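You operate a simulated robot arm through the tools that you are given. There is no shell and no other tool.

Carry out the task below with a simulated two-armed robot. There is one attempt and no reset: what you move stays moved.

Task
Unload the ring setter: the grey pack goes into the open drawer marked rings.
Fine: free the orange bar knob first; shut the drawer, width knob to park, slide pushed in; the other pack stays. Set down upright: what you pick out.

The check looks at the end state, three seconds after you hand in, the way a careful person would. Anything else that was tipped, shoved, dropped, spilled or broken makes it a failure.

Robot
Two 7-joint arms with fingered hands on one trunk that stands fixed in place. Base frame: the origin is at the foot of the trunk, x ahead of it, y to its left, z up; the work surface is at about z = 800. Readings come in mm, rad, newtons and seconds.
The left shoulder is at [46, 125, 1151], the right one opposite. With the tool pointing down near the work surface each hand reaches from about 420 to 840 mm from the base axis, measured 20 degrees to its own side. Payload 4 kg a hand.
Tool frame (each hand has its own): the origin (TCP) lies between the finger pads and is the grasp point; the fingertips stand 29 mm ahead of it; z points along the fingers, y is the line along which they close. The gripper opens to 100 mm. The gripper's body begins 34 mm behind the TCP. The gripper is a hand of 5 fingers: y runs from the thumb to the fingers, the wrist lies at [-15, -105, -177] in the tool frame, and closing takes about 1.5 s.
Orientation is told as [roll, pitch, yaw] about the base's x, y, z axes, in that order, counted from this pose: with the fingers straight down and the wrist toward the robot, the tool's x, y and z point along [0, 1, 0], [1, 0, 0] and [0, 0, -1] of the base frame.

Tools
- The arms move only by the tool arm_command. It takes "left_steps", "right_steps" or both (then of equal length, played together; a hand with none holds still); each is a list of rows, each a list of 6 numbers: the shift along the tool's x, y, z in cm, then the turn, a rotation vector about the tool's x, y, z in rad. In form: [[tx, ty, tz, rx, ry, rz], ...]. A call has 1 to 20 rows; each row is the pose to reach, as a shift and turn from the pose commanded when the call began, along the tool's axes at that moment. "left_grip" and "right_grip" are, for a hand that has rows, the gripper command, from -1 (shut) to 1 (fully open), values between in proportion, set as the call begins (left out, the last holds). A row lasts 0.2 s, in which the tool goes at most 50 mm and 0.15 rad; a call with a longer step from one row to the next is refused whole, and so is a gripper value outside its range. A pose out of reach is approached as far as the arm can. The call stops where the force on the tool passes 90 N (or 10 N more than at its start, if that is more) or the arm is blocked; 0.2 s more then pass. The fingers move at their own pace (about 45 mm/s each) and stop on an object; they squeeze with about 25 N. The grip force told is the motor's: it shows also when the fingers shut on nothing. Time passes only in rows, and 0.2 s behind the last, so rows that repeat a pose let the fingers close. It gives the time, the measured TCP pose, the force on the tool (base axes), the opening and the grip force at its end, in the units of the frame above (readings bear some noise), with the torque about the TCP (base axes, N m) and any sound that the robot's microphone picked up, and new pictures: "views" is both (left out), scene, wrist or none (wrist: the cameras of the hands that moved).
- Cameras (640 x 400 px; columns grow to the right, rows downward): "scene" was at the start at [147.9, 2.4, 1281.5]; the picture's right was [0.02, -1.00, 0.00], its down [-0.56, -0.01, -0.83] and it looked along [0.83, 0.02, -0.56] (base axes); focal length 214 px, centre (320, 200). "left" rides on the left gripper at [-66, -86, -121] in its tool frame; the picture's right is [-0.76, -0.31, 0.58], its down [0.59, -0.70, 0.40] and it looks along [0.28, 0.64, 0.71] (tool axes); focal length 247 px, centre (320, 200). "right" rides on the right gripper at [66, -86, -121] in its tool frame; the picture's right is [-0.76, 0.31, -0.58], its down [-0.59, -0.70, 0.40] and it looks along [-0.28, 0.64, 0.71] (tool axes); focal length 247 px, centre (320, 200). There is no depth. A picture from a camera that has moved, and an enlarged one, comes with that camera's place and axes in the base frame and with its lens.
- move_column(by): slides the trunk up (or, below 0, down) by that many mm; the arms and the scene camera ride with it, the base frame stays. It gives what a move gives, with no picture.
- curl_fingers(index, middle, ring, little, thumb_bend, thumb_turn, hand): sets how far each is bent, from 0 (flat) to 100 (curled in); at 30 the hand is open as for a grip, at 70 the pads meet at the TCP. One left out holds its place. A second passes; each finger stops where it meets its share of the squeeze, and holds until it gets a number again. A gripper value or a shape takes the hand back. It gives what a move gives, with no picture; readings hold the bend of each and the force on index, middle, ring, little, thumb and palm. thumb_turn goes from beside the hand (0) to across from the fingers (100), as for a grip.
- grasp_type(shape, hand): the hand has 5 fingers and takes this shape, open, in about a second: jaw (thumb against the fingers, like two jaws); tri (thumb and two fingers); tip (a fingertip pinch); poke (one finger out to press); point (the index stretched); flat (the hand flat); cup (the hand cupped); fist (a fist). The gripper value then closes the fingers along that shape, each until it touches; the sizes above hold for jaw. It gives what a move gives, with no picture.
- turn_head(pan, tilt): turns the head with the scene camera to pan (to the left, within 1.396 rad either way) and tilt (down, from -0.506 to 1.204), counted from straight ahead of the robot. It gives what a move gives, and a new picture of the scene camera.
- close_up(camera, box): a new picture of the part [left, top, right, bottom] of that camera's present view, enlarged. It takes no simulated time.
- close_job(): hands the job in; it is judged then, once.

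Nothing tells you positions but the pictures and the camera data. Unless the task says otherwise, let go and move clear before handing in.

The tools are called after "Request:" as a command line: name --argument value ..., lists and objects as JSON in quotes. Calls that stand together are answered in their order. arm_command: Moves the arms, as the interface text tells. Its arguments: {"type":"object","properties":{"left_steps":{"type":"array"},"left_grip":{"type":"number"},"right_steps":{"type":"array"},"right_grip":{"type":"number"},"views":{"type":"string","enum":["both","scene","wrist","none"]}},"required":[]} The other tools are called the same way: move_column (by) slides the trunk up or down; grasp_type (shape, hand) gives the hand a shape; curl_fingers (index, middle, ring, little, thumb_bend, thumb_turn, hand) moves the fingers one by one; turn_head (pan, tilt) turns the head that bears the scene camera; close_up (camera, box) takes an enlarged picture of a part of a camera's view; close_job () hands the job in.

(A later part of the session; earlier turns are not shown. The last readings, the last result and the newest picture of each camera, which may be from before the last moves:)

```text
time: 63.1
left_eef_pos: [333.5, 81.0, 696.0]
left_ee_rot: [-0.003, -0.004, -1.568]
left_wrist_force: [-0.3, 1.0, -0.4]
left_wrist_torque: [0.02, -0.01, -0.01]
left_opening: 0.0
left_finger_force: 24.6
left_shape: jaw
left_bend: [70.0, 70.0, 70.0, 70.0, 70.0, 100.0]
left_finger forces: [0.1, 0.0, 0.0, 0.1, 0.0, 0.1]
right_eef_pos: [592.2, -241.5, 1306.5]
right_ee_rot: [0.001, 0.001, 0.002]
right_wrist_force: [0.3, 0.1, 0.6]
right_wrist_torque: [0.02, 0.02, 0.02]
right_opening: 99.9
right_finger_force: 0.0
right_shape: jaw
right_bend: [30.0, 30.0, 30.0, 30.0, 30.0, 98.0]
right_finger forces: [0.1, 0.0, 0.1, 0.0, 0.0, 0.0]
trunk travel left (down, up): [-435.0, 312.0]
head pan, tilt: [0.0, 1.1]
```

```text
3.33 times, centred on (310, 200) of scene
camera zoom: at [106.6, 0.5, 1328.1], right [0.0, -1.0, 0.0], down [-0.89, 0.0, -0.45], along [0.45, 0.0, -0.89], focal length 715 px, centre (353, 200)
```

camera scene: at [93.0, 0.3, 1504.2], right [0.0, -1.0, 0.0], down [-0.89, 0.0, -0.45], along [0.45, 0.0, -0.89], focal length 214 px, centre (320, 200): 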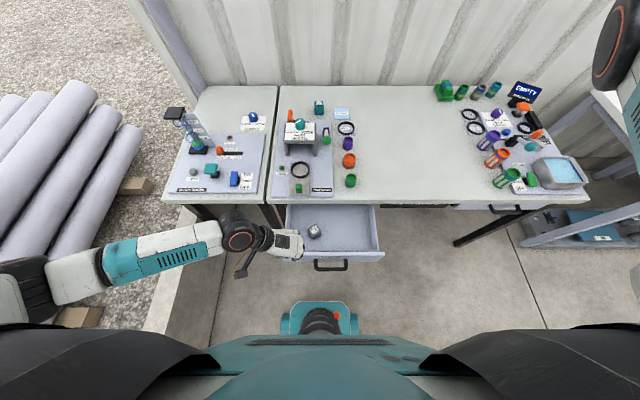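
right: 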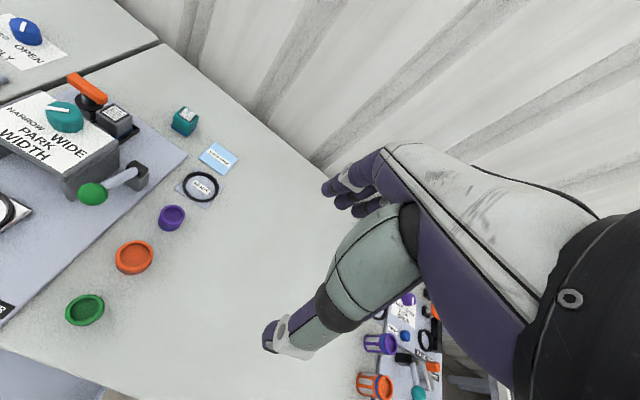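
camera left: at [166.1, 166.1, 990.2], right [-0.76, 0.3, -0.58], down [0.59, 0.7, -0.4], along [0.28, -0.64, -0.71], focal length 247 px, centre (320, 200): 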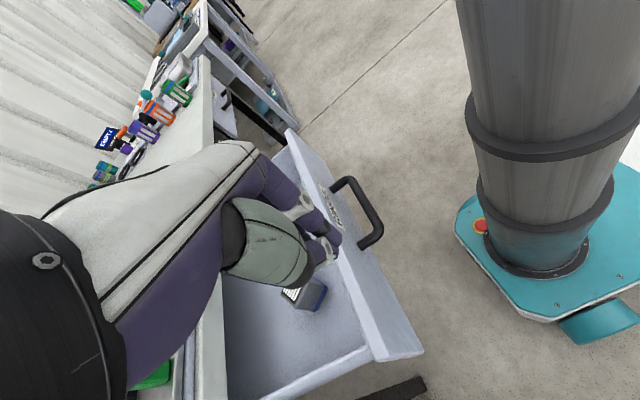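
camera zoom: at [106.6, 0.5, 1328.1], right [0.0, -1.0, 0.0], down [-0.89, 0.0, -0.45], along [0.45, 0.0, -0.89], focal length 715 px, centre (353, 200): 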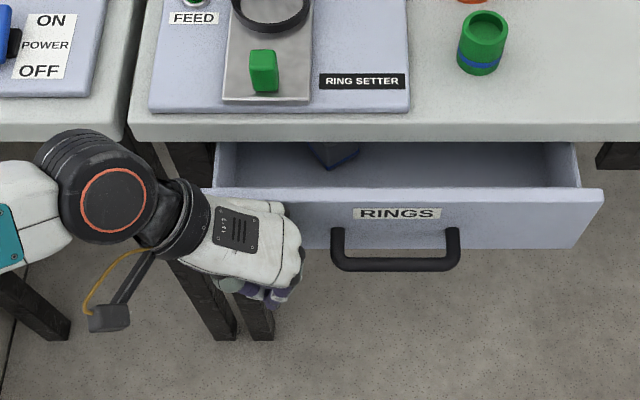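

The pack is still upright and moving with the drawer. I'll push the rest more slowly.

Request:
arm_command --left_steps '[[0.7, 0, 0, 0, 0, 0], [1.4, 0, 0, 0, 0, 0], [2.1, 0, 0, 0, 0, 0], [2.8, 0, 0, 0, 0, 0], [3.5, 0, 0, 0, 0, 0], [4.0, 0, 0, 0, 0, 0], [4.0, 0, 0, 0, 0, 0]]' --views "none"

Request:
close_up --camera "scene" --box '[220, 140, 400, 260]'

```text
time: 64.7
left_eef_pos: [372.5, 80.4, 696.2]
left_ee_rot: [-0.001, -0.003, -1.569]
left_wrist_force: [-0.1, -1.0, 0.6]
left_wrist_torque: [-0.01, -0.03, 0.01]
left_opening: 0.0
left_finger_force: 24.5
left_shape: jaw
left_bend: [70.0, 70.0, 70.0, 70.0, 70.0, 100.0]
left_finger forces: [0.0, 0.0, 0.1, 0.0, 0.1, 0.5]
right_eef_pos: [592.7, -242.7, 1306.2]
right_ee_rot: [0.0, 0.0, 0.002]
right_wrist_force: [1.1, -0.1, -0.1]
right_wrist_torque: [0.02, -0.04, 0.0]
right_opening: 99.9
right_finger_force: 0.1
right_shape: jaw
right_bend: [30.0, 30.0, 30.0, 30.0, 30.0, 98.0]
right_finger forces: [0.0, 0.0, 0.0, 0.1, 0.0, 0.0]
trunk travel left (down, up): [-435.0, 312.0]
head pan, tilt: [0.0, 1.1]
```

```text
3.33 times, centred on (310, 200) of scene
camera zoom: at [106.4, 0.5, 1328.1], right [0.0, -1.0, 0.0], down [-0.89, 0.0, -0.45], along [0.45, 0.0, -0.89], focal length 715 px, centre (353, 200)
```

zoom: 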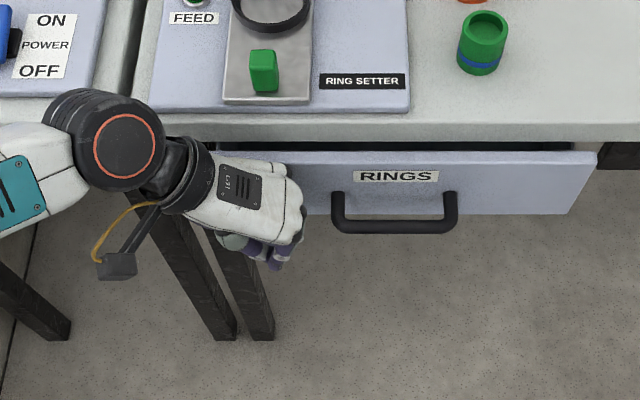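

Request:
arm_command --left_steps '[[0.4, 0, 0, 0, 0, 0], [0.8, 0, 0, 0, 0, 0], [1.2, 0, 0, 0, 0, 0], [1.2, 0, 0, 0, 0, 0]]' --views "none"

Request:
close_up --camera "scene" --box '[220, 140, 400, 260]'

```text
time: 65.7
left_eef_pos: [386.0, 81.5, 695.8]
left_ee_rot: [0.0, -0.004, -1.569]
left_wrist_force: [-1.4, 0.7, 1.1]
left_wrist_torque: [0.02, -0.09, -0.01]
left_opening: 0.0
left_finger_force: 24.9
left_shape: jaw
left_bend: [70.0, 70.0, 70.0, 70.0, 70.0, 100.0]
left_finger forces: [0.1, 0.1, 0.1, 0.1, 0.0, 0.9]
right_eef_pos: [593.1, -242.2, 1306.6]
right_ee_rot: [-0.002, 0.0, 0.001]
right_wrist_force: [-0.2, -0.3, -0.6]
right_wrist_torque: [0.04, -0.03, 0.02]
right_opening: 99.8
right_finger_force: 0.1
right_shape: jaw
right_bend: [30.0, 30.0, 30.0, 30.0, 30.0, 98.0]
right_finger forces: [0.1, 0.1, 0.0, 0.1, 0.0, 0.0]
trunk travel left (down, up): [-435.0, 312.0]
head pan, tilt: [0.0, 1.1]
```

```text
3.33 times, centred on (310, 200) of scene
camera zoom: at [106.3, 0.5, 1328.1], right [0.0, -1.0, 0.0], down [-0.89, 0.0, -0.45], along [0.45, 0.0, -0.89], focal length 715 px, centre (353, 200)
```

zoom: 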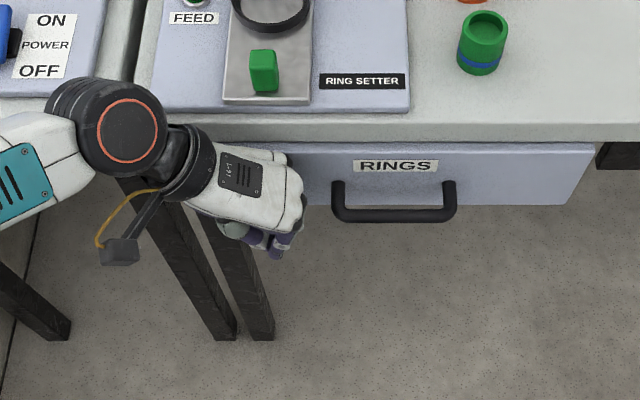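

Request:
arm_command --left_steps '[[0.4, 0, 0, 0, 0, 0], [0.8, 0, 0, 0, 0, 0], [0.8, 0, 0, 0, 0, 0]]' --views "none"

Request:
close_up --camera "scene" --box '[220, 140, 400, 260]'

```text
time: 66.5
left_eef_pos: [391.8, 81.3, 697.0]
left_ee_rot: [-0.002, -0.004, -1.565]
left_wrist_force: [-0.7, 1.1, -0.4]
left_wrist_torque: [-0.04, -0.05, -0.04]
left_opening: 0.1
left_finger_force: 24.8
left_shape: jaw
left_bend: [70.0, 70.0, 70.0, 70.0, 70.0, 100.0]
left_finger forces: [0.0, 0.1, 0.0, 0.1, 0.1, 0.8]
right_eef_pos: [592.7, -242.2, 1307.2]
right_ee_rot: [0.001, 0.0, 0.001]
right_wrist_force: [-0.3, -0.6, 0.5]
right_wrist_torque: [-0.01, -0.03, -0.01]
right_opening: 99.9
right_finger_force: 0.1
right_shape: jaw
right_bend: [30.0, 30.0, 30.0, 30.0, 30.0, 98.0]
right_finger forces: [0.0, 0.1, 0.0, 0.0, 0.0, 0.0]
trunk travel left (down, up): [-435.0, 312.0]
head pan, tilt: [0.0, 1.1]
```

```text
3.33 times, centred on (310, 200) of scene
camera zoom: at [106.3, 0.5, 1328.1], right [0.0, -1.0, 0.0], down [-0.89, 0.0, -0.45], along [0.45, 0.0, -0.89], focal length 715 px, centre (353, 200)
```

zoom: 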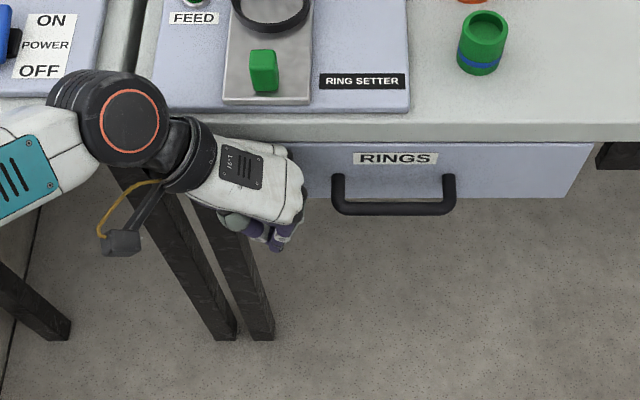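

Request:
close_up --camera "scene" --box '[450, 140, 630, 260]'

Request:
close_up --camera "left" --box '[0, 0, 640, 400]'

```text
3.33 times, centred on (540, 200) of scene
camera zoom: at [106.3, 0.5, 1328.1], right [0.0, -1.0, 0.0], down [-0.89, 0.0, -0.45], along [0.45, 0.0, -0.89], focal length 715 px, centre (-413, 200)
```

zoom: 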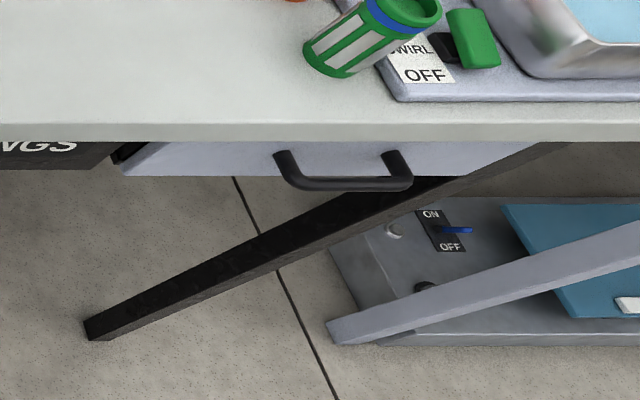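

```text
1.00 times, centred on (320, 200) of left (not enlarged: the box is as wide or as high as the picture)
camera zoom: at [327.7, 166.9, 815.6], right [-0.76, 0.3, -0.58], down [0.59, 0.7, -0.4], along [0.28, -0.64, -0.71], focal length 247 px, centre (320, 200)
```

zoom: 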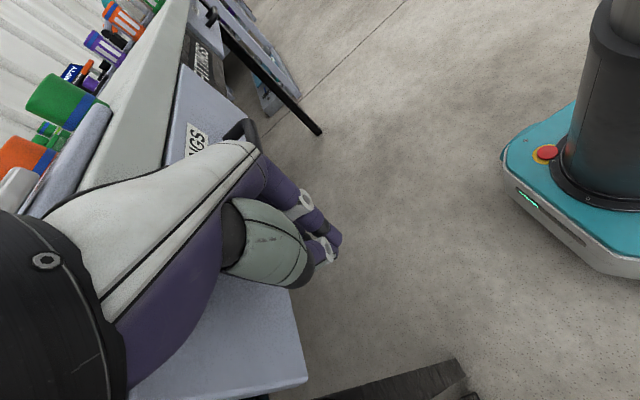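

The closed reference drawer sits about 25 mm deeper, under the table edge. The hand's back would hit the table before then, so I'll back off and push on the handle instead, which stands proud of the panel.

Request:
arm_command --left_steps '[[-1.5, 0, 0, 0, 0, 0], [-3.5, 0, 0, 0, 0, 0], [-5.5, 0, 0.5, 0, 0, 0], [-7.5, 0, 1.0, 0, 0, 0], [-8.5, 2, 1.5, 0, 0, 0], [-8.5, 4.5, 2.0, 0, 0, 0], [-8.5, 7, 2.0, 0, 0, 0], [-8.5, 9, 2.0, 0, 0, 0], [-8.5, 9, 2.0, 0, 0, 0]]' --views "none"

Request:
close_up --camera "scene" --box '[220, 150, 400, 270]'

Request:
close_up --camera "left" --box '[0, 0, 640, 400]'

```text
time: 68.5
left_eef_pos: [306.8, -9.6, 677.1]
left_ee_rot: [0.001, -0.004, -1.569]
left_wrist_force: [-0.2, 0.4, 0.4]
left_wrist_torque: [-0.03, -0.01, -0.03]
left_opening: 0.4
left_finger_force: 25.1
left_shape: jaw
left_bend: [70.0, 70.0, 70.0, 70.0, 70.0, 100.0]
left_finger forces: [0.0, 0.0, 0.1, 0.0, 0.0, 0.0]
right_eef_pos: [592.8, -242.9, 1306.1]
right_ee_rot: [0.0, 0.0, 0.002]
right_wrist_force: [0.0, -0.4, 0.6]
right_wrist_torque: [-0.01, 0.02, -0.01]
right_opening: 99.9
right_finger_force: 0.1
right_shape: jaw
right_bend: [30.0, 30.0, 30.0, 30.0, 30.0, 98.0]
right_finger forces: [0.1, 0.0, 0.1, 0.0, 0.0, 0.1]
trunk travel left (down, up): [-435.0, 312.0]
head pan, tilt: [0.0, 1.1]
```

```text
3.33 times, centred on (310, 210) of scene
camera zoom: at [106.3, 0.6, 1328.1], right [0.0, -1.0, 0.0], down [-0.89, 0.0, -0.45], along [0.45, 0.0, -0.89], focal length 715 px, centre (353, 167)
```

zoom: 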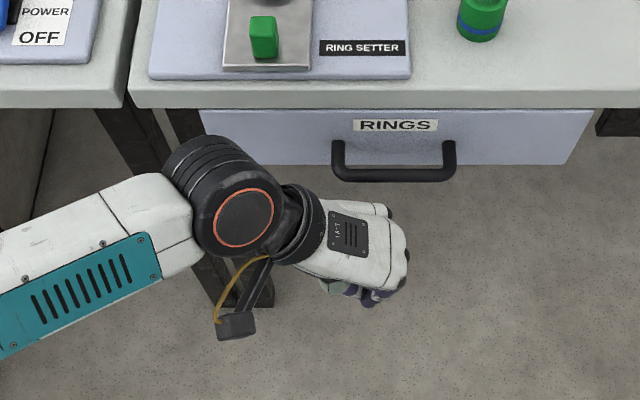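

```text
1.00 times, centred on (320, 200) of left (not enlarged: the box is as wide or as high as the picture)
camera zoom: at [243.4, 76.2, 796.8], right [-0.76, 0.3, -0.58], down [0.59, 0.7, -0.4], along [0.28, -0.64, -0.71], focal length 247 px, centre (320, 200)
```

zoom: 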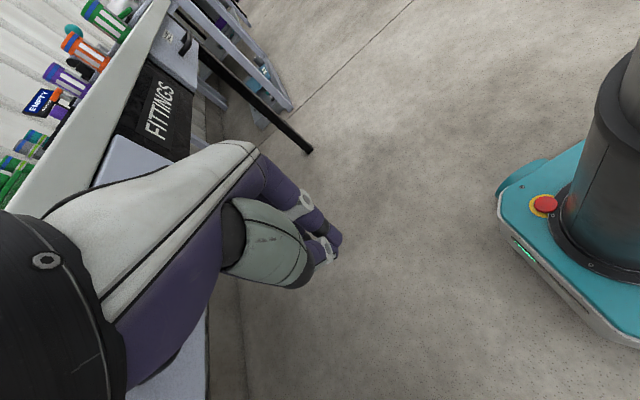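

The knuckles line up with the handle bar. I'll push forward onto it.

Request:
arm_command --left_steps '[[1, 0, 0, 0, 0, 0], [2, 0, 0, 0, 0, 0], [2.8, 0, 0, 0, 0, 0], [3.4, 0, 0, 0, 0, 0], [4.0, 0, 0, 0, 0, 0], [4.5, 0, 0, 0, 0, 0], [5, 0, 0, 0, 0, 0], [5, 0, 0, 0, 0, 0]]' --views "none"

Request:
close_up --camera "scene" --box '[220, 140, 400, 260]'

```text
time: 70.3
left_eef_pos: [357.6, -8.9, 676.3]
left_ee_rot: [-0.001, -0.003, -1.569]
left_wrist_force: [-1.0, -0.5, -0.4]
left_wrist_torque: [-0.02, -0.06, 0.01]
left_opening: 0.1
left_finger_force: 25.2
left_shape: jaw
left_bend: [70.0, 70.0, 70.0, 70.0, 70.0, 100.0]
left_finger forces: [0.0, 0.0, 0.0, 0.9, 0.0, 0.1]
right_eef_pos: [592.6, -242.6, 1305.0]
right_ee_rot: [0.001, 0.0, 0.002]
right_wrist_force: [-0.1, 0.4, 0.9]
right_wrist_torque: [-0.02, 0.02, 0.05]
right_opening: 100.2
right_finger_force: 0.1
right_shape: jaw
right_bend: [30.0, 30.0, 30.0, 30.0, 30.0, 98.0]
right_finger forces: [0.0, 0.0, 0.1, 0.0, 0.0, 0.0]
trunk travel left (down, up): [-435.0, 312.0]
head pan, tilt: [0.0, 1.1]
```

```text
3.33 times, centred on (310, 200) of scene
camera zoom: at [106.2, 0.5, 1328.1], right [0.0, -1.0, 0.0], down [-0.89, 0.0, -0.45], along [0.45, 0.0, -0.89], focal length 715 px, centre (353, 200)
```

zoom: 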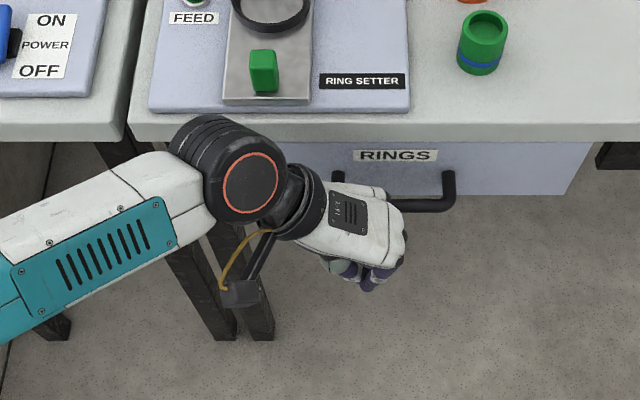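

Request:
arm_command --left_steps '[[0.4, 0, 0, 0, 0, 0], [0.8, 0, 0, 0, 0, 0], [1.2, 0, 0, 0, 0, 0], [1.6, 0, 0, 0, 0, 0], [1.6, 0, 0, 0, 0, 0]]' --views "none"

Request:
close_up --camera "scene" --box '[220, 140, 400, 260]'

```text
time: 71.5
left_eef_pos: [374.2, -8.7, 676.4]
left_ee_rot: [-0.004, -0.002, -1.569]
left_wrist_force: [-0.2, 0.4, 0.6]
left_wrist_torque: [0.01, 0.01, 0.01]
left_opening: 0.1
left_finger_force: 24.7
left_shape: jaw
left_bend: [70.0, 70.0, 70.0, 70.0, 70.0, 100.0]
left_finger forces: [0.0, 0.1, 0.0, 0.0, 0.0, 0.1]
right_eef_pos: [591.6, -242.1, 1306.3]
right_ee_rot: [0.0, -0.001, 0.001]
right_wrist_force: [1.0, -0.7, 0.1]
right_wrist_torque: [0.03, -0.01, 0.02]
right_opening: 99.7
right_finger_force: 0.1
right_shape: jaw
right_bend: [30.0, 30.0, 30.0, 30.0, 30.0, 98.0]
right_finger forces: [0.1, 0.1, 0.0, 0.0, 0.0, 0.0]
trunk travel left (down, up): [-435.0, 312.0]
head pan, tilt: [0.0, 1.1]
```

```text
3.33 times, centred on (310, 200) of scene
camera zoom: at [106.4, 0.5, 1328.1], right [0.0, -1.0, 0.0], down [-0.89, 0.0, -0.45], along [0.45, 0.0, -0.89], focal length 715 px, centre (353, 200)
```

zoom: 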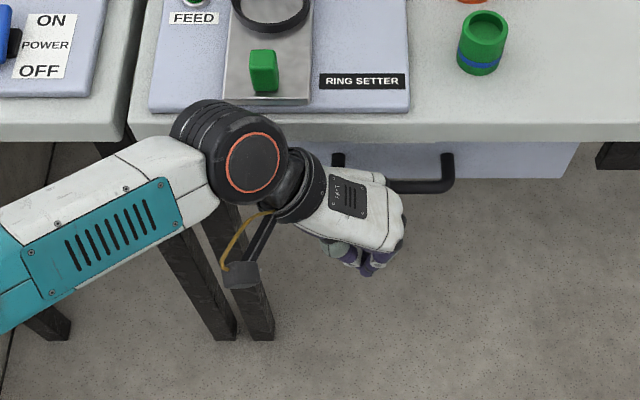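

Request:
arm_command --left_steps '[[0.3, 0, 0, 0, 0, 0], [0.6, 0, 0, 0, 0, 0], [0.6, 0, 0, 0, 0, 0]]' --views "none"

Request:
close_up --camera "scene" --box '[220, 140, 400, 260]'

```text
time: 72.3
left_eef_pos: [380.8, -8.6, 676.2]
left_ee_rot: [-0.003, -0.003, -1.57]
left_wrist_force: [0.4, -0.5, -1.1]
left_wrist_torque: [0.0, 0.01, 0.02]
left_opening: 0.0
left_finger_force: 24.4
left_shape: jaw
left_bend: [70.0, 70.0, 70.0, 70.0, 70.0, 100.0]
left_finger forces: [0.0, 0.1, 0.0, 0.0, 0.1, 0.1]
right_eef_pos: [592.6, -242.9, 1307.2]
right_ee_rot: [-0.001, 0.0, 0.002]
right_wrist_force: [0.3, 0.6, 0.2]
right_wrist_torque: [-0.02, -0.02, 0.01]
right_opening: 99.7
right_finger_force: 0.0
right_shape: jaw
right_bend: [30.0, 30.0, 30.0, 30.0, 30.0, 98.0]
right_finger forces: [0.0, 0.0, 0.0, 0.0, 0.0, 0.1]
trunk travel left (down, up): [-435.0, 312.0]
head pan, tilt: [0.0, 1.1]
```

```text
3.33 times, centred on (310, 200) of scene
camera zoom: at [106.4, 0.5, 1328.1], right [0.0, -1.0, 0.0], down [-0.89, 0.0, -0.45], along [0.45, 0.0, -0.89], focal length 715 px, centre (353, 200)
```

zoom: 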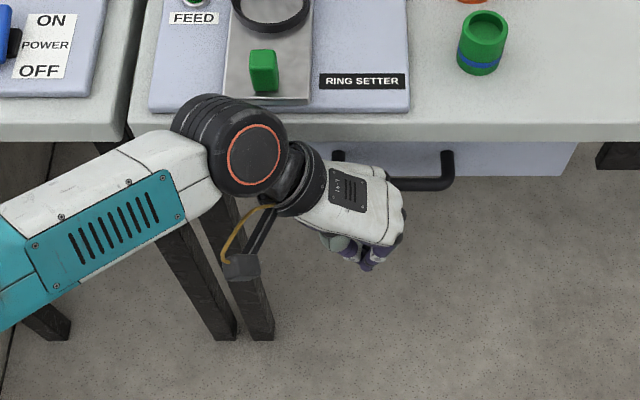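

Request:
arm_command --left_steps '[[0.3, 0, 0, 0, 0, 0], [0.5, 0, 0, 0, 0, 0], [0.5, 0, 0, 0, 0, 0]]' --views "none"

Request:
close_up --camera "scene" --box '[220, 140, 400, 260]'

```text
time: 73.1
left_eef_pos: [383.5, -8.9, 676.6]
left_ee_rot: [-0.003, -0.004, -1.569]
left_wrist_force: [-7.9, -0.2, 2.6]
left_wrist_torque: [0.04, -0.33, -0.14]
left_opening: 0.2
left_finger_force: 25.3
left_shape: jaw
left_bend: [70.0, 70.0, 70.0, 70.0, 70.0, 100.0]
left_finger forces: [0.0, 0.1, 0.1, 8.2, 0.0, 0.0]
right_eef_pos: [591.6, -241.7, 1306.4]
right_ee_rot: [-0.001, -0.001, 0.001]
right_wrist_force: [-0.7, -0.1, -0.3]
right_wrist_torque: [0.01, 0.02, -0.02]
right_opening: 99.7
right_finger_force: 0.2
right_shape: jaw
right_bend: [30.0, 30.0, 30.0, 30.0, 30.0, 98.0]
right_finger forces: [0.1, 0.0, 0.1, 0.0, 0.0, 0.1]
trunk travel left (down, up): [-435.0, 312.0]
head pan, tilt: [0.0, 1.1]
```

```text
3.33 times, centred on (310, 200) of scene
camera zoom: at [105.4, 0.4, 1328.2], right [0.0, -1.0, 0.0], down [-0.89, 0.0, -0.45], along [0.45, 0.0, -0.89], focal length 715 px, centre (353, 200)
```

zoom: 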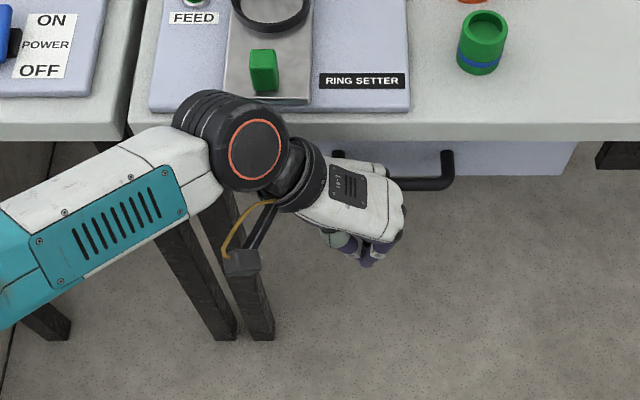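

The drawer has met its stop (8 N) and sits where the reference drawer does. I'll back the hand off, raise the trunk, and retrace to a forward posture for the width knob.

Request:
arm_command --left_steps '[[-1.5, 0, 0, 0, 0, 0], [-3.5, 0, 0, 0, 0, 0], [-5.5, 0, 0, 0, 0, 0], [-7.5, 0, 0, 0, 0, 0], [-9, 0, 0, 0, 0, 0], [-9, 0, 0, 0, 0, 0]]' --views "none"

Request:
close_up --camera "scene" --box '[220, 140, 400, 260]'

Request:
move_column --by 250

Request:
arm_command --left_steps '[[0, 0, -4, 0, 0, 0], [1, -0.5, -7, 0, 0, -0.1], [3, -1.5, -10, 0, 0, -0.22], [5, -2.5, -12, 0, 0, -0.34], [7, -3.8, -14, 0, 0, -0.47], [9.6, -5.3, -16, 0, 0, -0.6], [9.6, -5.3, -16, 0, 0, -0.6]]' --views "scene"

```text
time: 74.5
left_eef_pos: [295.6, -9.5, 677.6]
left_ee_rot: [-0.001, -0.004, -1.57]
left_wrist_force: [-0.1, 0.2, -0.4]
left_wrist_torque: [0.03, 0.0, 0.0]
left_opening: 0.0
left_finger_force: 25.0
left_shape: jaw
left_bend: [70.0, 70.0, 70.0, 70.0, 70.0, 100.0]
left_finger forces: [0.1, 0.0, 0.0, 0.1, 0.1, 0.0]
right_eef_pos: [592.8, -242.9, 1305.8]
right_ee_rot: [0.0, 0.0, 0.001]
right_wrist_force: [0.3, 0.0, -0.1]
right_wrist_torque: [0.01, 0.01, 0.02]
right_opening: 99.9
right_finger_force: 0.1
right_shape: jaw
right_bend: [30.0, 30.0, 30.0, 30.0, 30.0, 98.0]
right_finger forces: [0.0, 0.0, 0.1, 0.0, 0.1, 0.0]
trunk travel left (down, up): [-435.0, 312.0]
head pan, tilt: [0.0, 1.1]
```

```text
3.33 times, centred on (310, 200) of scene
camera zoom: at [106.5, 0.5, 1328.1], right [0.0, -1.0, 0.0], down [-0.89, 0.0, -0.45], along [0.45, 0.0, -0.89], focal length 715 px, centre (353, 200)
```

zoom: 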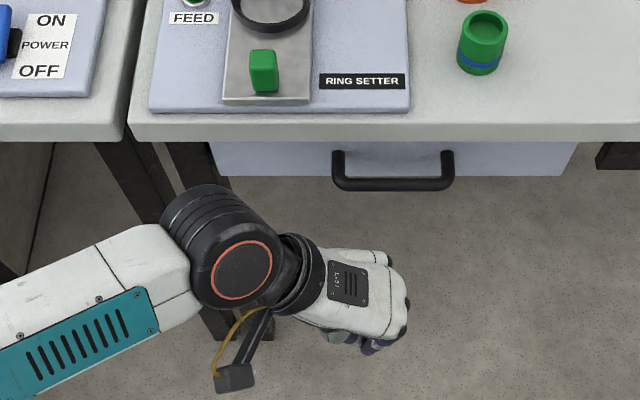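

```text
time: 77.1
left_eef_pos: [295.8, -9.6, 926.9]
left_ee_rot: [-0.002, -0.004, -1.569]
left_wrist_force: [0.5, 0.0, -0.5]
left_wrist_torque: [0.01, 0.0, 0.0]
left_opening: 0.0
left_finger_force: 25.1
left_shape: jaw
left_bend: [70.0, 70.0, 70.0, 70.0, 70.0, 100.0]
left_finger forces: [0.0, 0.0, 0.0, 0.0, 0.1, 0.1]
right_eef_pos: [593.6, -239.9, 1555.9]
right_ee_rot: [0.001, 0.0, 0.002]
right_wrist_force: [0.3, 0.1, 0.4]
right_wrist_torque: [0.02, -0.02, -0.03]
right_opening: 99.8
right_finger_force: 0.0
right_shape: jaw
right_bend: [30.0, 30.0, 30.0, 30.0, 30.0, 98.0]
right_finger forces: [0.0, 0.1, 0.0, 0.0, 0.1, 0.0]
trunk travel left (down, up): [-685.0, 62.0]
head pan, tilt: [0.0, 1.1]
```

```text
time: 78.7
left_eef_pos: [390.7, 44.2, 1087.6]
left_ee_rot: [-0.003, -0.003, -0.967]
left_wrist_force: [-0.2, 0.0, -0.2]
left_wrist_torque: [-0.01, 0.01, 0.03]
left_opening: 0.0
left_finger_force: 24.6
left_shape: jaw
left_bend: [70.0, 70.0, 70.0, 70.0, 70.0, 100.0]
left_finger forces: [0.0, 0.1, 0.0, 0.0, 0.1, 0.1]
right_eef_pos: [593.3, -242.0, 1555.9]
right_ee_rot: [-0.001, 0.0, 0.002]
right_wrist_force: [-0.8, 0.0, 0.2]
right_wrist_torque: [-0.02, -0.02, 0.0]
right_opening: 99.9
right_finger_force: 0.0
right_shape: jaw
right_bend: [30.0, 30.0, 30.0, 30.0, 30.0, 98.0]
right_finger forces: [0.0, 0.1, 0.1, 0.1, 0.0, 0.0]
trunk travel left (down, up): [-685.0, 62.0]
head pan, tilt: [0.0, 1.1]
camera scene: at [91.4, 0.3, 1579.3], right [0.0, -1.0, 0.0], down [-0.89, 0.0, -0.45], along [0.45, 0.0, -0.89], focal length 214 px, centre (320, 200)
```

scene: 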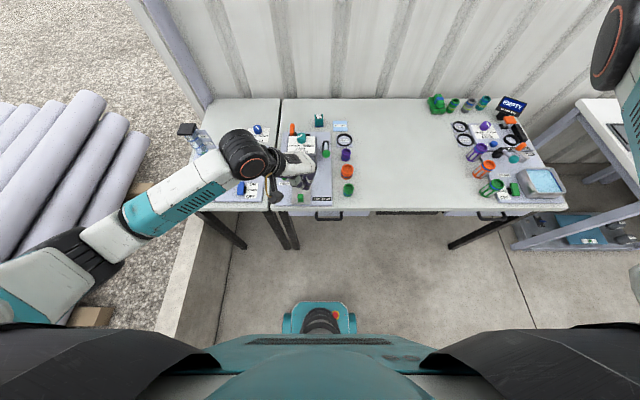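

The drawer is closed. I'll bring the arm forward with a partial yaw toward the knob, then lower the trunk back to its starting height.

Request:
arm_command --left_steps '[[3, 0.5, -1, 0, 0, 0], [6.5, 1, -2, 0, 0, 0], [10, 1.5, -3, 0, 0, 0], [13.5, 2, -4, 0, 0, 0], [16.5, 2.5, -5, 0, 0, 0], [18.6, 2.9, -6.2, 0, 0, 0], [19.6, 4.2, -9, 0, 0, -0.1], [20.6, 5.8, -12, 0, 0, -0.2], [21.6, 7.4, -15.5, 0, 0, -0.3], [22.6, 9, -19, 0, 0, -0.4], [23.6, 10.5, -22.5, 0, 0, -0.52], [23.6, 11.3, -26, 0, 0, -0.52], [23.6, 11.3, -26, 0, 0, -0.52]]' --views "scene"

Request:
grasp_type --shape "tri" --hand "left"

```text
time: 81.5
left_eef_pos: [649.4, 86.6, 1347.5]
left_ee_rot: [-0.004, 0.0, -0.449]
left_wrist_force: [0.7, -0.9, 0.4]
left_wrist_torque: [0.03, 0.02, 0.03]
left_opening: 0.0
left_finger_force: 25.2
left_shape: jaw
left_bend: [70.0, 70.0, 70.0, 70.0, 70.0, 100.0]
left_finger forces: [0.1, 0.1, 0.0, 0.0, 0.0, 0.0]
right_eef_pos: [592.7, -240.8, 1556.8]
right_ee_rot: [0.001, 0.001, 0.002]
right_wrist_force: [-0.7, -0.2, 1.0]
right_wrist_torque: [0.01, -0.06, -0.02]
right_opening: 99.7
right_finger_force: 0.1
right_shape: jaw
right_bend: [30.0, 30.0, 30.0, 30.0, 30.0, 98.0]
right_finger forces: [0.0, 0.0, 0.1, 0.1, 0.1, 0.0]
trunk travel left (down, up): [-685.0, 62.0]
head pan, tilt: [0.0, 1.1]
camera scene: at [92.0, 0.8, 1579.3], right [0.0, -1.0, 0.0], down [-0.89, 0.0, -0.45], along [0.45, 0.0, -0.89], focal length 214 px, centre (320, 200)
```

scene: 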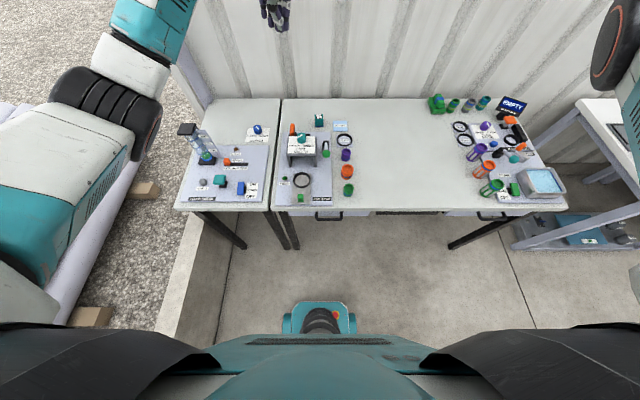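

```text
time: 82.4
left_eef_pos: [650.4, 85.4, 1345.7]
left_ee_rot: [-0.003, 0.0, -0.449]
left_wrist_force: [0.0, -0.7, -0.3]
left_wrist_torque: [0.03, -0.01, 0.0]
left_opening: 100.0
left_finger_force: 0.0
left_shape: tri
left_bend: [30.0, 30.0, 99.0, 99.0, 30.0, 98.0]
left_finger forces: [0.0, 0.0, 0.0, 0.0, 0.0, 0.0]
right_eef_pos: [592.8, -242.0, 1556.2]
right_ee_rot: [0.0, 0.0, 0.002]
right_wrist_force: [-0.7, 0.3, 0.4]
right_wrist_torque: [-0.01, 0.01, 0.0]
right_opening: 99.8
right_finger_force: 0.1
right_shape: jaw
right_bend: [30.0, 30.0, 30.0, 30.0, 30.0, 98.0]
right_finger forces: [0.1, 0.0, 0.0, 0.1, 0.1, 0.1]
trunk travel left (down, up): [-685.0, 62.0]
head pan, tilt: [0.0, 1.1]
```

The arm is in a good forward posture. I'll lower the trunk in two stages and check for clearance.

Request:
move_column --by -200

Request:
turn_head --pan 0.1 --tilt 0.7

```text
time: 84.6
left_eef_pos: [649.5, 86.4, 1146.4]
left_ee_rot: [-0.004, -0.002, -0.448]
left_wrist_force: [0.4, -0.1, 0.3]
left_wrist_torque: [0.0, 0.0, -0.01]
left_opening: 99.8
left_finger_force: 0.1
left_shape: tri
left_bend: [30.0, 30.0, 99.0, 99.0, 30.0, 98.0]
left_finger forces: [0.0, 0.1, 0.1, 0.0, 0.1, 0.1]
right_eef_pos: [592.3, -241.3, 1356.6]
right_ee_rot: [0.001, 0.0, 0.002]
right_wrist_force: [-0.6, 0.0, -0.1]
right_wrist_torque: [-0.01, 0.0, -0.02]
right_opening: 99.8
right_finger_force: 0.0
right_shape: jaw
right_bend: [30.0, 30.0, 30.0, 30.0, 30.0, 98.0]
right_finger forces: [0.0, 0.1, 0.0, 0.1, 0.0, 0.0]
trunk travel left (down, up): [-485.0, 262.0]
head pan, tilt: [0.0, 1.1]
```

```text
time: 85.5
left_eef_pos: [650.1, 85.2, 1145.9]
left_ee_rot: [-0.003, -0.001, -0.448]
left_wrist_force: [0.4, 1.1, 0.3]
left_wrist_torque: [-0.04, 0.02, -0.01]
left_opening: 99.9
left_finger_force: 0.1
left_shape: tri
left_bend: [30.0, 30.0, 99.0, 99.0, 30.0, 98.0]
left_finger forces: [0.1, 0.0, 0.0, 0.0, 0.0, 0.0]
right_eef_pos: [594.0, -241.9, 1357.1]
right_ee_rot: [0.0, 0.0, 0.002]
right_wrist_force: [-0.5, 0.4, -0.4]
right_wrist_torque: [0.01, -0.02, -0.01]
right_opening: 99.7
right_finger_force: 0.1
right_shape: jaw
right_bend: [30.0, 30.0, 30.0, 30.0, 30.0, 98.0]
right_finger forces: [0.0, 0.0, 0.0, 0.1, 0.0, 0.0]
trunk travel left (down, up): [-485.0, 262.0]
head pan, tilt: [0.099, 0.7]
camera scene: at [121.7, 8.9, 1408.5], right [0.1, -0.99, 0.0], down [-0.64, -0.06, -0.76], along [0.76, 0.08, -0.65], focal length 214 px, centre (320, 200)
```

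scene: 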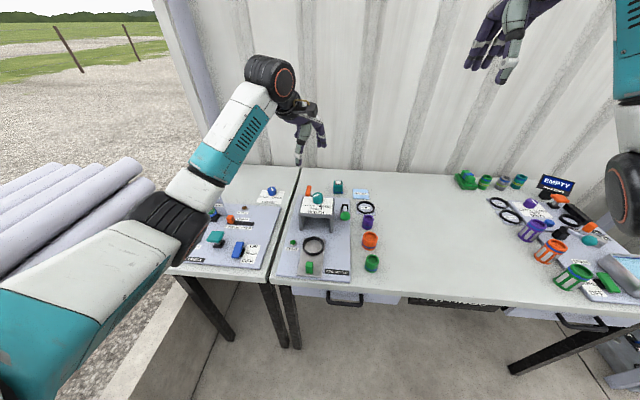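

Request:
move_column --by -100

Request:
arm_command --left_steps '[[0.5, 1.5, 0, 0, 0, 0], [1.0, 3, 0, 0, 0, 0], [1.5, 4.5, 0.5, 0, 0, 0], [1.6, 6.0, 1, 0, 0, 0], [1.6, 6.0, 2, 0, 0, 0], [1.6, 6.0, 2, 0, 0, 0]]' --left_grip 0.15

Request:
close_up --camera "left" --box '[250, 120, 570, 320]'

Request:
close_up --camera "right" --box '[0, 40, 200, 165]'

```text
time: 86.8
left_eef_pos: [649.6, 86.0, 1046.7]
left_ee_rot: [-0.001, 0.001, -0.448]
left_wrist_force: [-0.1, -0.5, 0.4]
left_wrist_torque: [-0.03, 0.0, 0.0]
left_opening: 99.8
left_finger_force: 0.0
left_shape: tri
left_bend: [30.0, 30.0, 99.0, 99.0, 30.0, 98.0]
left_finger forces: [0.1, 0.0, 0.1, 0.0, 0.0, 0.0]
right_eef_pos: [591.7, -242.1, 1257.8]
right_ee_rot: [-0.001, 0.0, 0.002]
right_wrist_force: [0.0, -1.1, -0.4]
right_wrist_torque: [0.01, -0.01, -0.02]
right_opening: 100.1
right_finger_force: 0.1
right_shape: jaw
right_bend: [30.0, 30.0, 30.0, 30.0, 30.0, 98.0]
right_finger forces: [0.0, 0.0, 0.0, 0.0, 0.1, 0.0]
trunk travel left (down, up): [-385.0, 362.0]
head pan, tilt: [0.099, 0.7]
```

```text
time: 88.2
left_eef_pos: [710.5, 74.6, 1026.0]
left_ee_rot: [-0.003, 0.0, -0.449]
left_wrist_force: [0.9, -0.9, -0.4]
left_wrist_torque: [-0.02, 0.0, 0.0]
left_opening: 57.6
left_finger_force: 0.1
left_shape: tri
left_bend: [39.0, 40.0, 99.0, 99.0, 30.0, 100.0]
left_finger forces: [0.1, 0.0, 0.0, 0.0, 0.0, 0.1]
right_eef_pos: [592.6, -242.2, 1255.9]
right_ee_rot: [0.0, 0.0, 0.002]
right_wrist_force: [-0.1, -1.3, 0.4]
right_wrist_torque: [0.0, 0.0, -0.01]
right_opening: 99.7
right_finger_force: 0.1
right_shape: jaw
right_bend: [30.0, 30.0, 30.0, 30.0, 30.0, 98.0]
right_finger forces: [0.1, 0.0, 0.0, 0.0, 0.1, 0.0]
trunk travel left (down, up): [-385.0, 362.0]
head pan, tilt: [0.099, 0.7]
camera scene: at [136.3, 8.8, 1307.4], right [0.1, -0.99, 0.0], down [-0.64, -0.06, -0.76], along [0.76, 0.08, -0.64], focal length 214 px, centre (320, 200)
camera left: at [606.0, 51.9, 1146.1], right [-0.61, -0.55, -0.57], down [-0.38, 0.83, -0.4], along [0.7, -0.03, -0.71], focal length 247 px, centre (320, 200)
```

scene: 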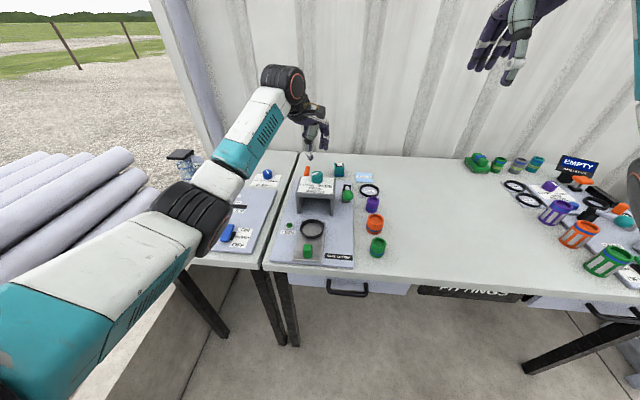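
left: 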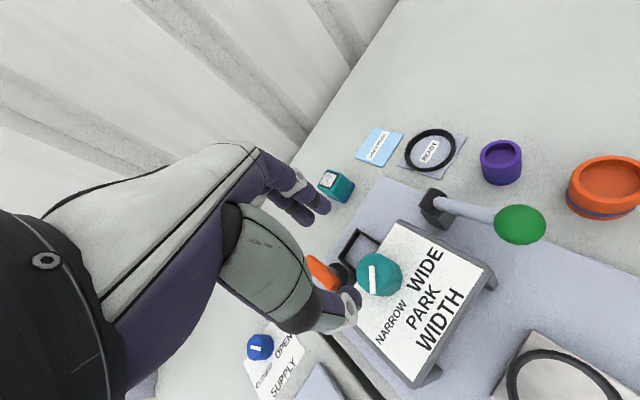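

```text
2.00 times, centred on (410, 220) of left
camera zoom: at [606.0, 51.9, 1146.1], right [-0.61, -0.55, -0.57], down [-0.38, 0.83, -0.4], along [0.7, -0.03, -0.71], focal length 494 px, centre (140, 160)
```

zoom: 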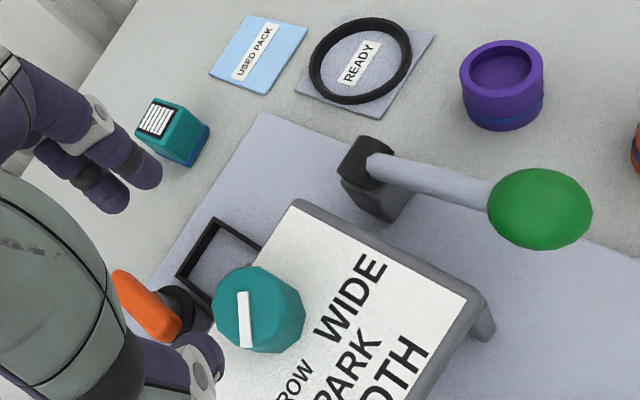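

```text
3.20 times, centred on (100, 102) of right
camera zoom: at [507.9, -177.1, 1377.1], right [0.31, -0.76, 0.58], down [-0.7, -0.59, -0.4], along [0.64, -0.28, -0.71], focal length 790 px, centre (1024, 512)
```

zoom: 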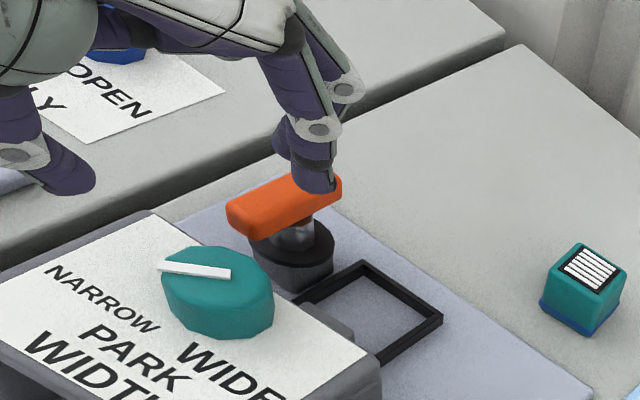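

The knob's centre is at about (710, 73). I'll lower until the tips are just above the label plate, checking on the way.

Request:
arm_command --left_steps '[[0, 0, 2.5, 0, 0, 0], [0, 0, 4.5, 0, 0, 0], [0, 0, 6.0, 0, 0, 0], [0, 0, 7.0, 0, 0, 0], [0, 0, 7.6, 0, 0, 0], [0, 0, 7.6, 0, 0, 0]]' --views "wrist"

Request:
close_up --camera "right" --box '[0, 40, 160, 140]'

Request:
close_up --camera "scene" --box '[270, 130, 370, 210]'

Request:
close_up --camera "left" --box '[250, 150, 450, 320]'

```text
time: 89.6
left_eef_pos: [709.8, 73.1, 949.8]
left_ee_rot: [-0.005, 0.0, -0.448]
left_wrist_force: [-0.3, -0.1, -0.9]
left_wrist_torque: [-0.02, 0.0, 0.02]
left_opening: 57.7
left_finger_force: 0.0
left_shape: tri
left_bend: [39.0, 40.0, 99.0, 99.0, 30.0, 100.0]
left_finger forces: [0.0, 0.0, 0.0, 0.0, 0.0, 0.0]
right_eef_pos: [593.2, -242.6, 1256.8]
right_ee_rot: [-0.002, 0.0, 0.002]
right_wrist_force: [-1.6, 0.2, -0.4]
right_wrist_torque: [0.02, -0.01, 0.01]
right_opening: 99.9
right_finger_force: 0.0
right_shape: jaw
right_bend: [30.0, 30.0, 30.0, 30.0, 30.0, 98.0]
right_finger forces: [0.0, 0.0, 0.0, 0.1, 0.0, 0.0]
trunk travel left (down, up): [-385.0, 362.0]
head pan, tilt: [0.099, 0.7]
camera left: at [606.2, 51.5, 1069.7], right [-0.61, -0.55, -0.57], down [-0.38, 0.83, -0.4], along [0.7, -0.03, -0.71], focal length 247 px, centre (320, 200)
```

left: 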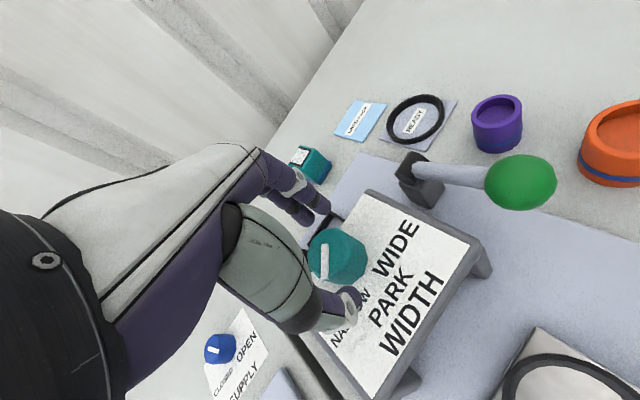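

```text
4.00 times, centred on (80, 90) of right
camera zoom: at [507.9, -177.0, 1377.1], right [0.31, -0.76, 0.58], down [-0.7, -0.59, -0.4], along [0.64, -0.28, -0.71], focal length 988 px, centre (1280, 640)
```

zoom: 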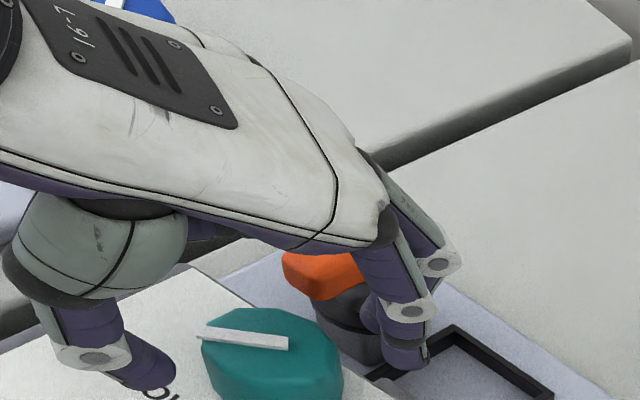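

```text
5.00 times, centred on (320, 170) of scene
camera zoom: at [136.3, 8.9, 1307.4], right [0.1, -0.99, 0.0], down [-0.64, -0.06, -0.76], along [0.76, 0.08, -0.64], focal length 1072 px, centre (320, 350)
```

zoom: 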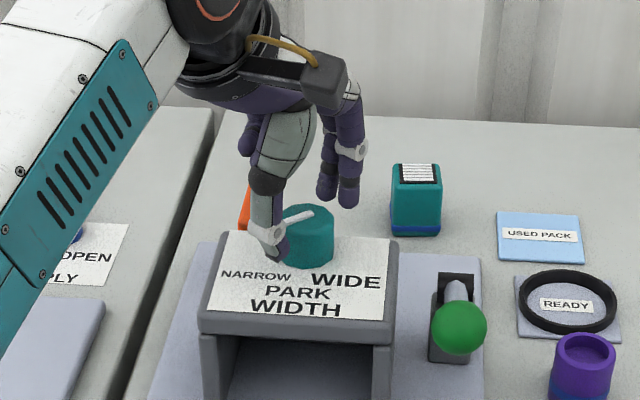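

```text
2.35 times, centred on (350, 235) of left
camera zoom: at [606.2, 51.5, 1069.7], right [-0.61, -0.55, -0.57], down [-0.38, 0.83, -0.4], along [0.7, -0.03, -0.71], focal length 581 px, centre (249, 118)
```

zoom: 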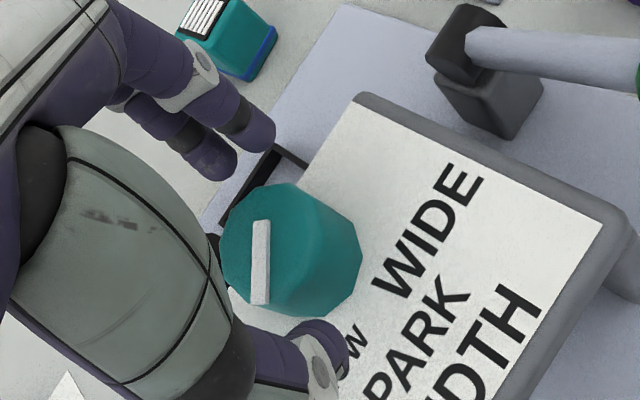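

Request:
arm_command --left_steps '[[0, 0, 0.4, 0, 0, 0], [0, 0, 0.7, 0, 0, 0], [0, 0, 0.7, 0, 0, 0]]' --views "none"

Request:
arm_command --left_steps '[[0, 0, 0, 0, 0, 0], [0, 0, 0, 0, 0, 0], [0, 0, 0, 0, 0, 0], [0, 0, 0, 0, 0, 0], [0, 0, 0, 0, 0, 0], [0, 0, 0, 0, 0, 0]]' --left_grip -1 --views "wrist"

Request:
close_up --camera "right" --box '[0, 40, 160, 140]'

Request:
close_up --camera "left" --box '[250, 150, 450, 320]'

```text
time: 90.4
left_eef_pos: [710.3, 73.5, 943.4]
left_ee_rot: [-0.003, -0.001, -0.448]
left_wrist_force: [-0.3, -0.2, -0.7]
left_wrist_torque: [0.0, -0.01, 0.01]
left_opening: 57.7
left_finger_force: 0.1
left_shape: tri
left_bend: [39.0, 40.0, 99.0, 99.0, 30.0, 100.0]
left_finger forces: [0.1, 0.1, 0.0, 0.0, 0.0, 0.1]
right_eef_pos: [592.8, -242.2, 1257.2]
right_ee_rot: [0.0, 0.0, 0.002]
right_wrist_force: [-1.3, 0.0, -0.3]
right_wrist_torque: [0.0, -0.02, 0.02]
right_opening: 99.9
right_finger_force: 0.1
right_shape: jaw
right_bend: [30.0, 30.0, 30.0, 30.0, 30.0, 98.0]
right_finger forces: [0.0, 0.0, 0.1, 0.0, 0.0, 0.0]
trunk travel left (down, up): [-385.0, 362.0]
head pan, tilt: [0.099, 0.7]
```

```text
time: 91.8
left_eef_pos: [710.5, 74.3, 942.4]
left_ee_rot: [-0.003, -0.001, -0.448]
left_wrist_force: [-0.2, -0.1, -1.4]
left_wrist_torque: [-0.04, -0.02, -0.02]
left_opening: 29.7
left_finger_force: 25.3
left_shape: tri
left_bend: [74.0, 54.0, 100.0, 100.0, 43.0, 100.0]
left_finger forces: [11.2, 11.0, 0.0, 0.0, 22.4, 0.0]
right_eef_pos: [592.7, -241.9, 1256.3]
right_ee_rot: [0.0, -0.001, 0.001]
right_wrist_force: [-1.1, 0.7, 0.5]
right_wrist_torque: [0.02, -0.01, 0.0]
right_opening: 100.0
right_finger_force: 0.1
right_shape: jaw
right_bend: [30.0, 30.0, 30.0, 30.0, 30.0, 98.0]
right_finger forces: [0.0, 0.0, 0.1, 0.1, 0.0, 0.0]
trunk travel left (down, up): [-385.0, 362.0]
head pan, tilt: [0.099, 0.7]
camera left: at [606.0, 51.7, 1062.6], right [-0.61, -0.55, -0.57], down [-0.38, 0.83, -0.4], along [0.7, -0.03, -0.71], focal length 247 px, centre (320, 200)
```

left: 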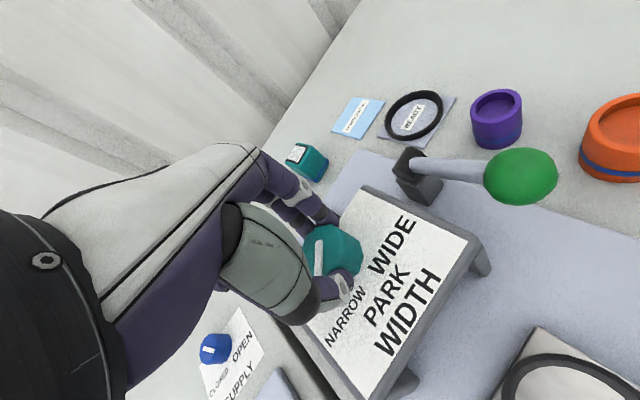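

```text
4.00 times, centred on (80, 90) of right
camera zoom: at [508.0, -177.1, 1377.0], right [0.31, -0.76, 0.58], down [-0.7, -0.59, -0.4], along [0.64, -0.28, -0.71], focal length 988 px, centre (1280, 640)
```

zoom: 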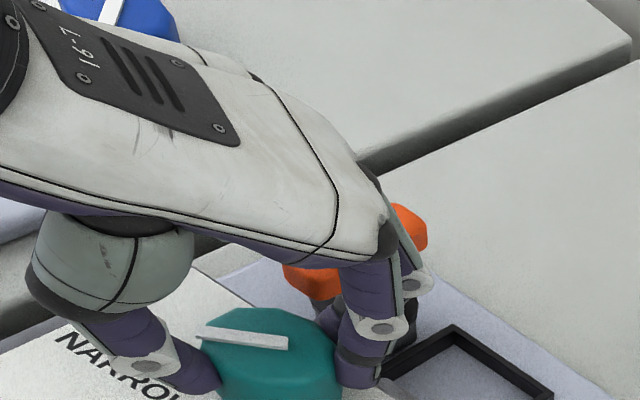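

```text
2.35 times, centred on (350, 235) of left
camera zoom: at [606.0, 51.7, 1062.6], right [-0.61, -0.55, -0.57], down [-0.38, 0.83, -0.4], along [0.7, -0.03, -0.71], focal length 581 px, centre (249, 118)
```

zoom: 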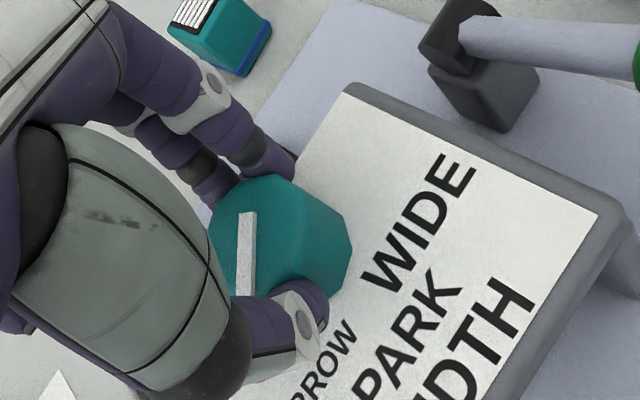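

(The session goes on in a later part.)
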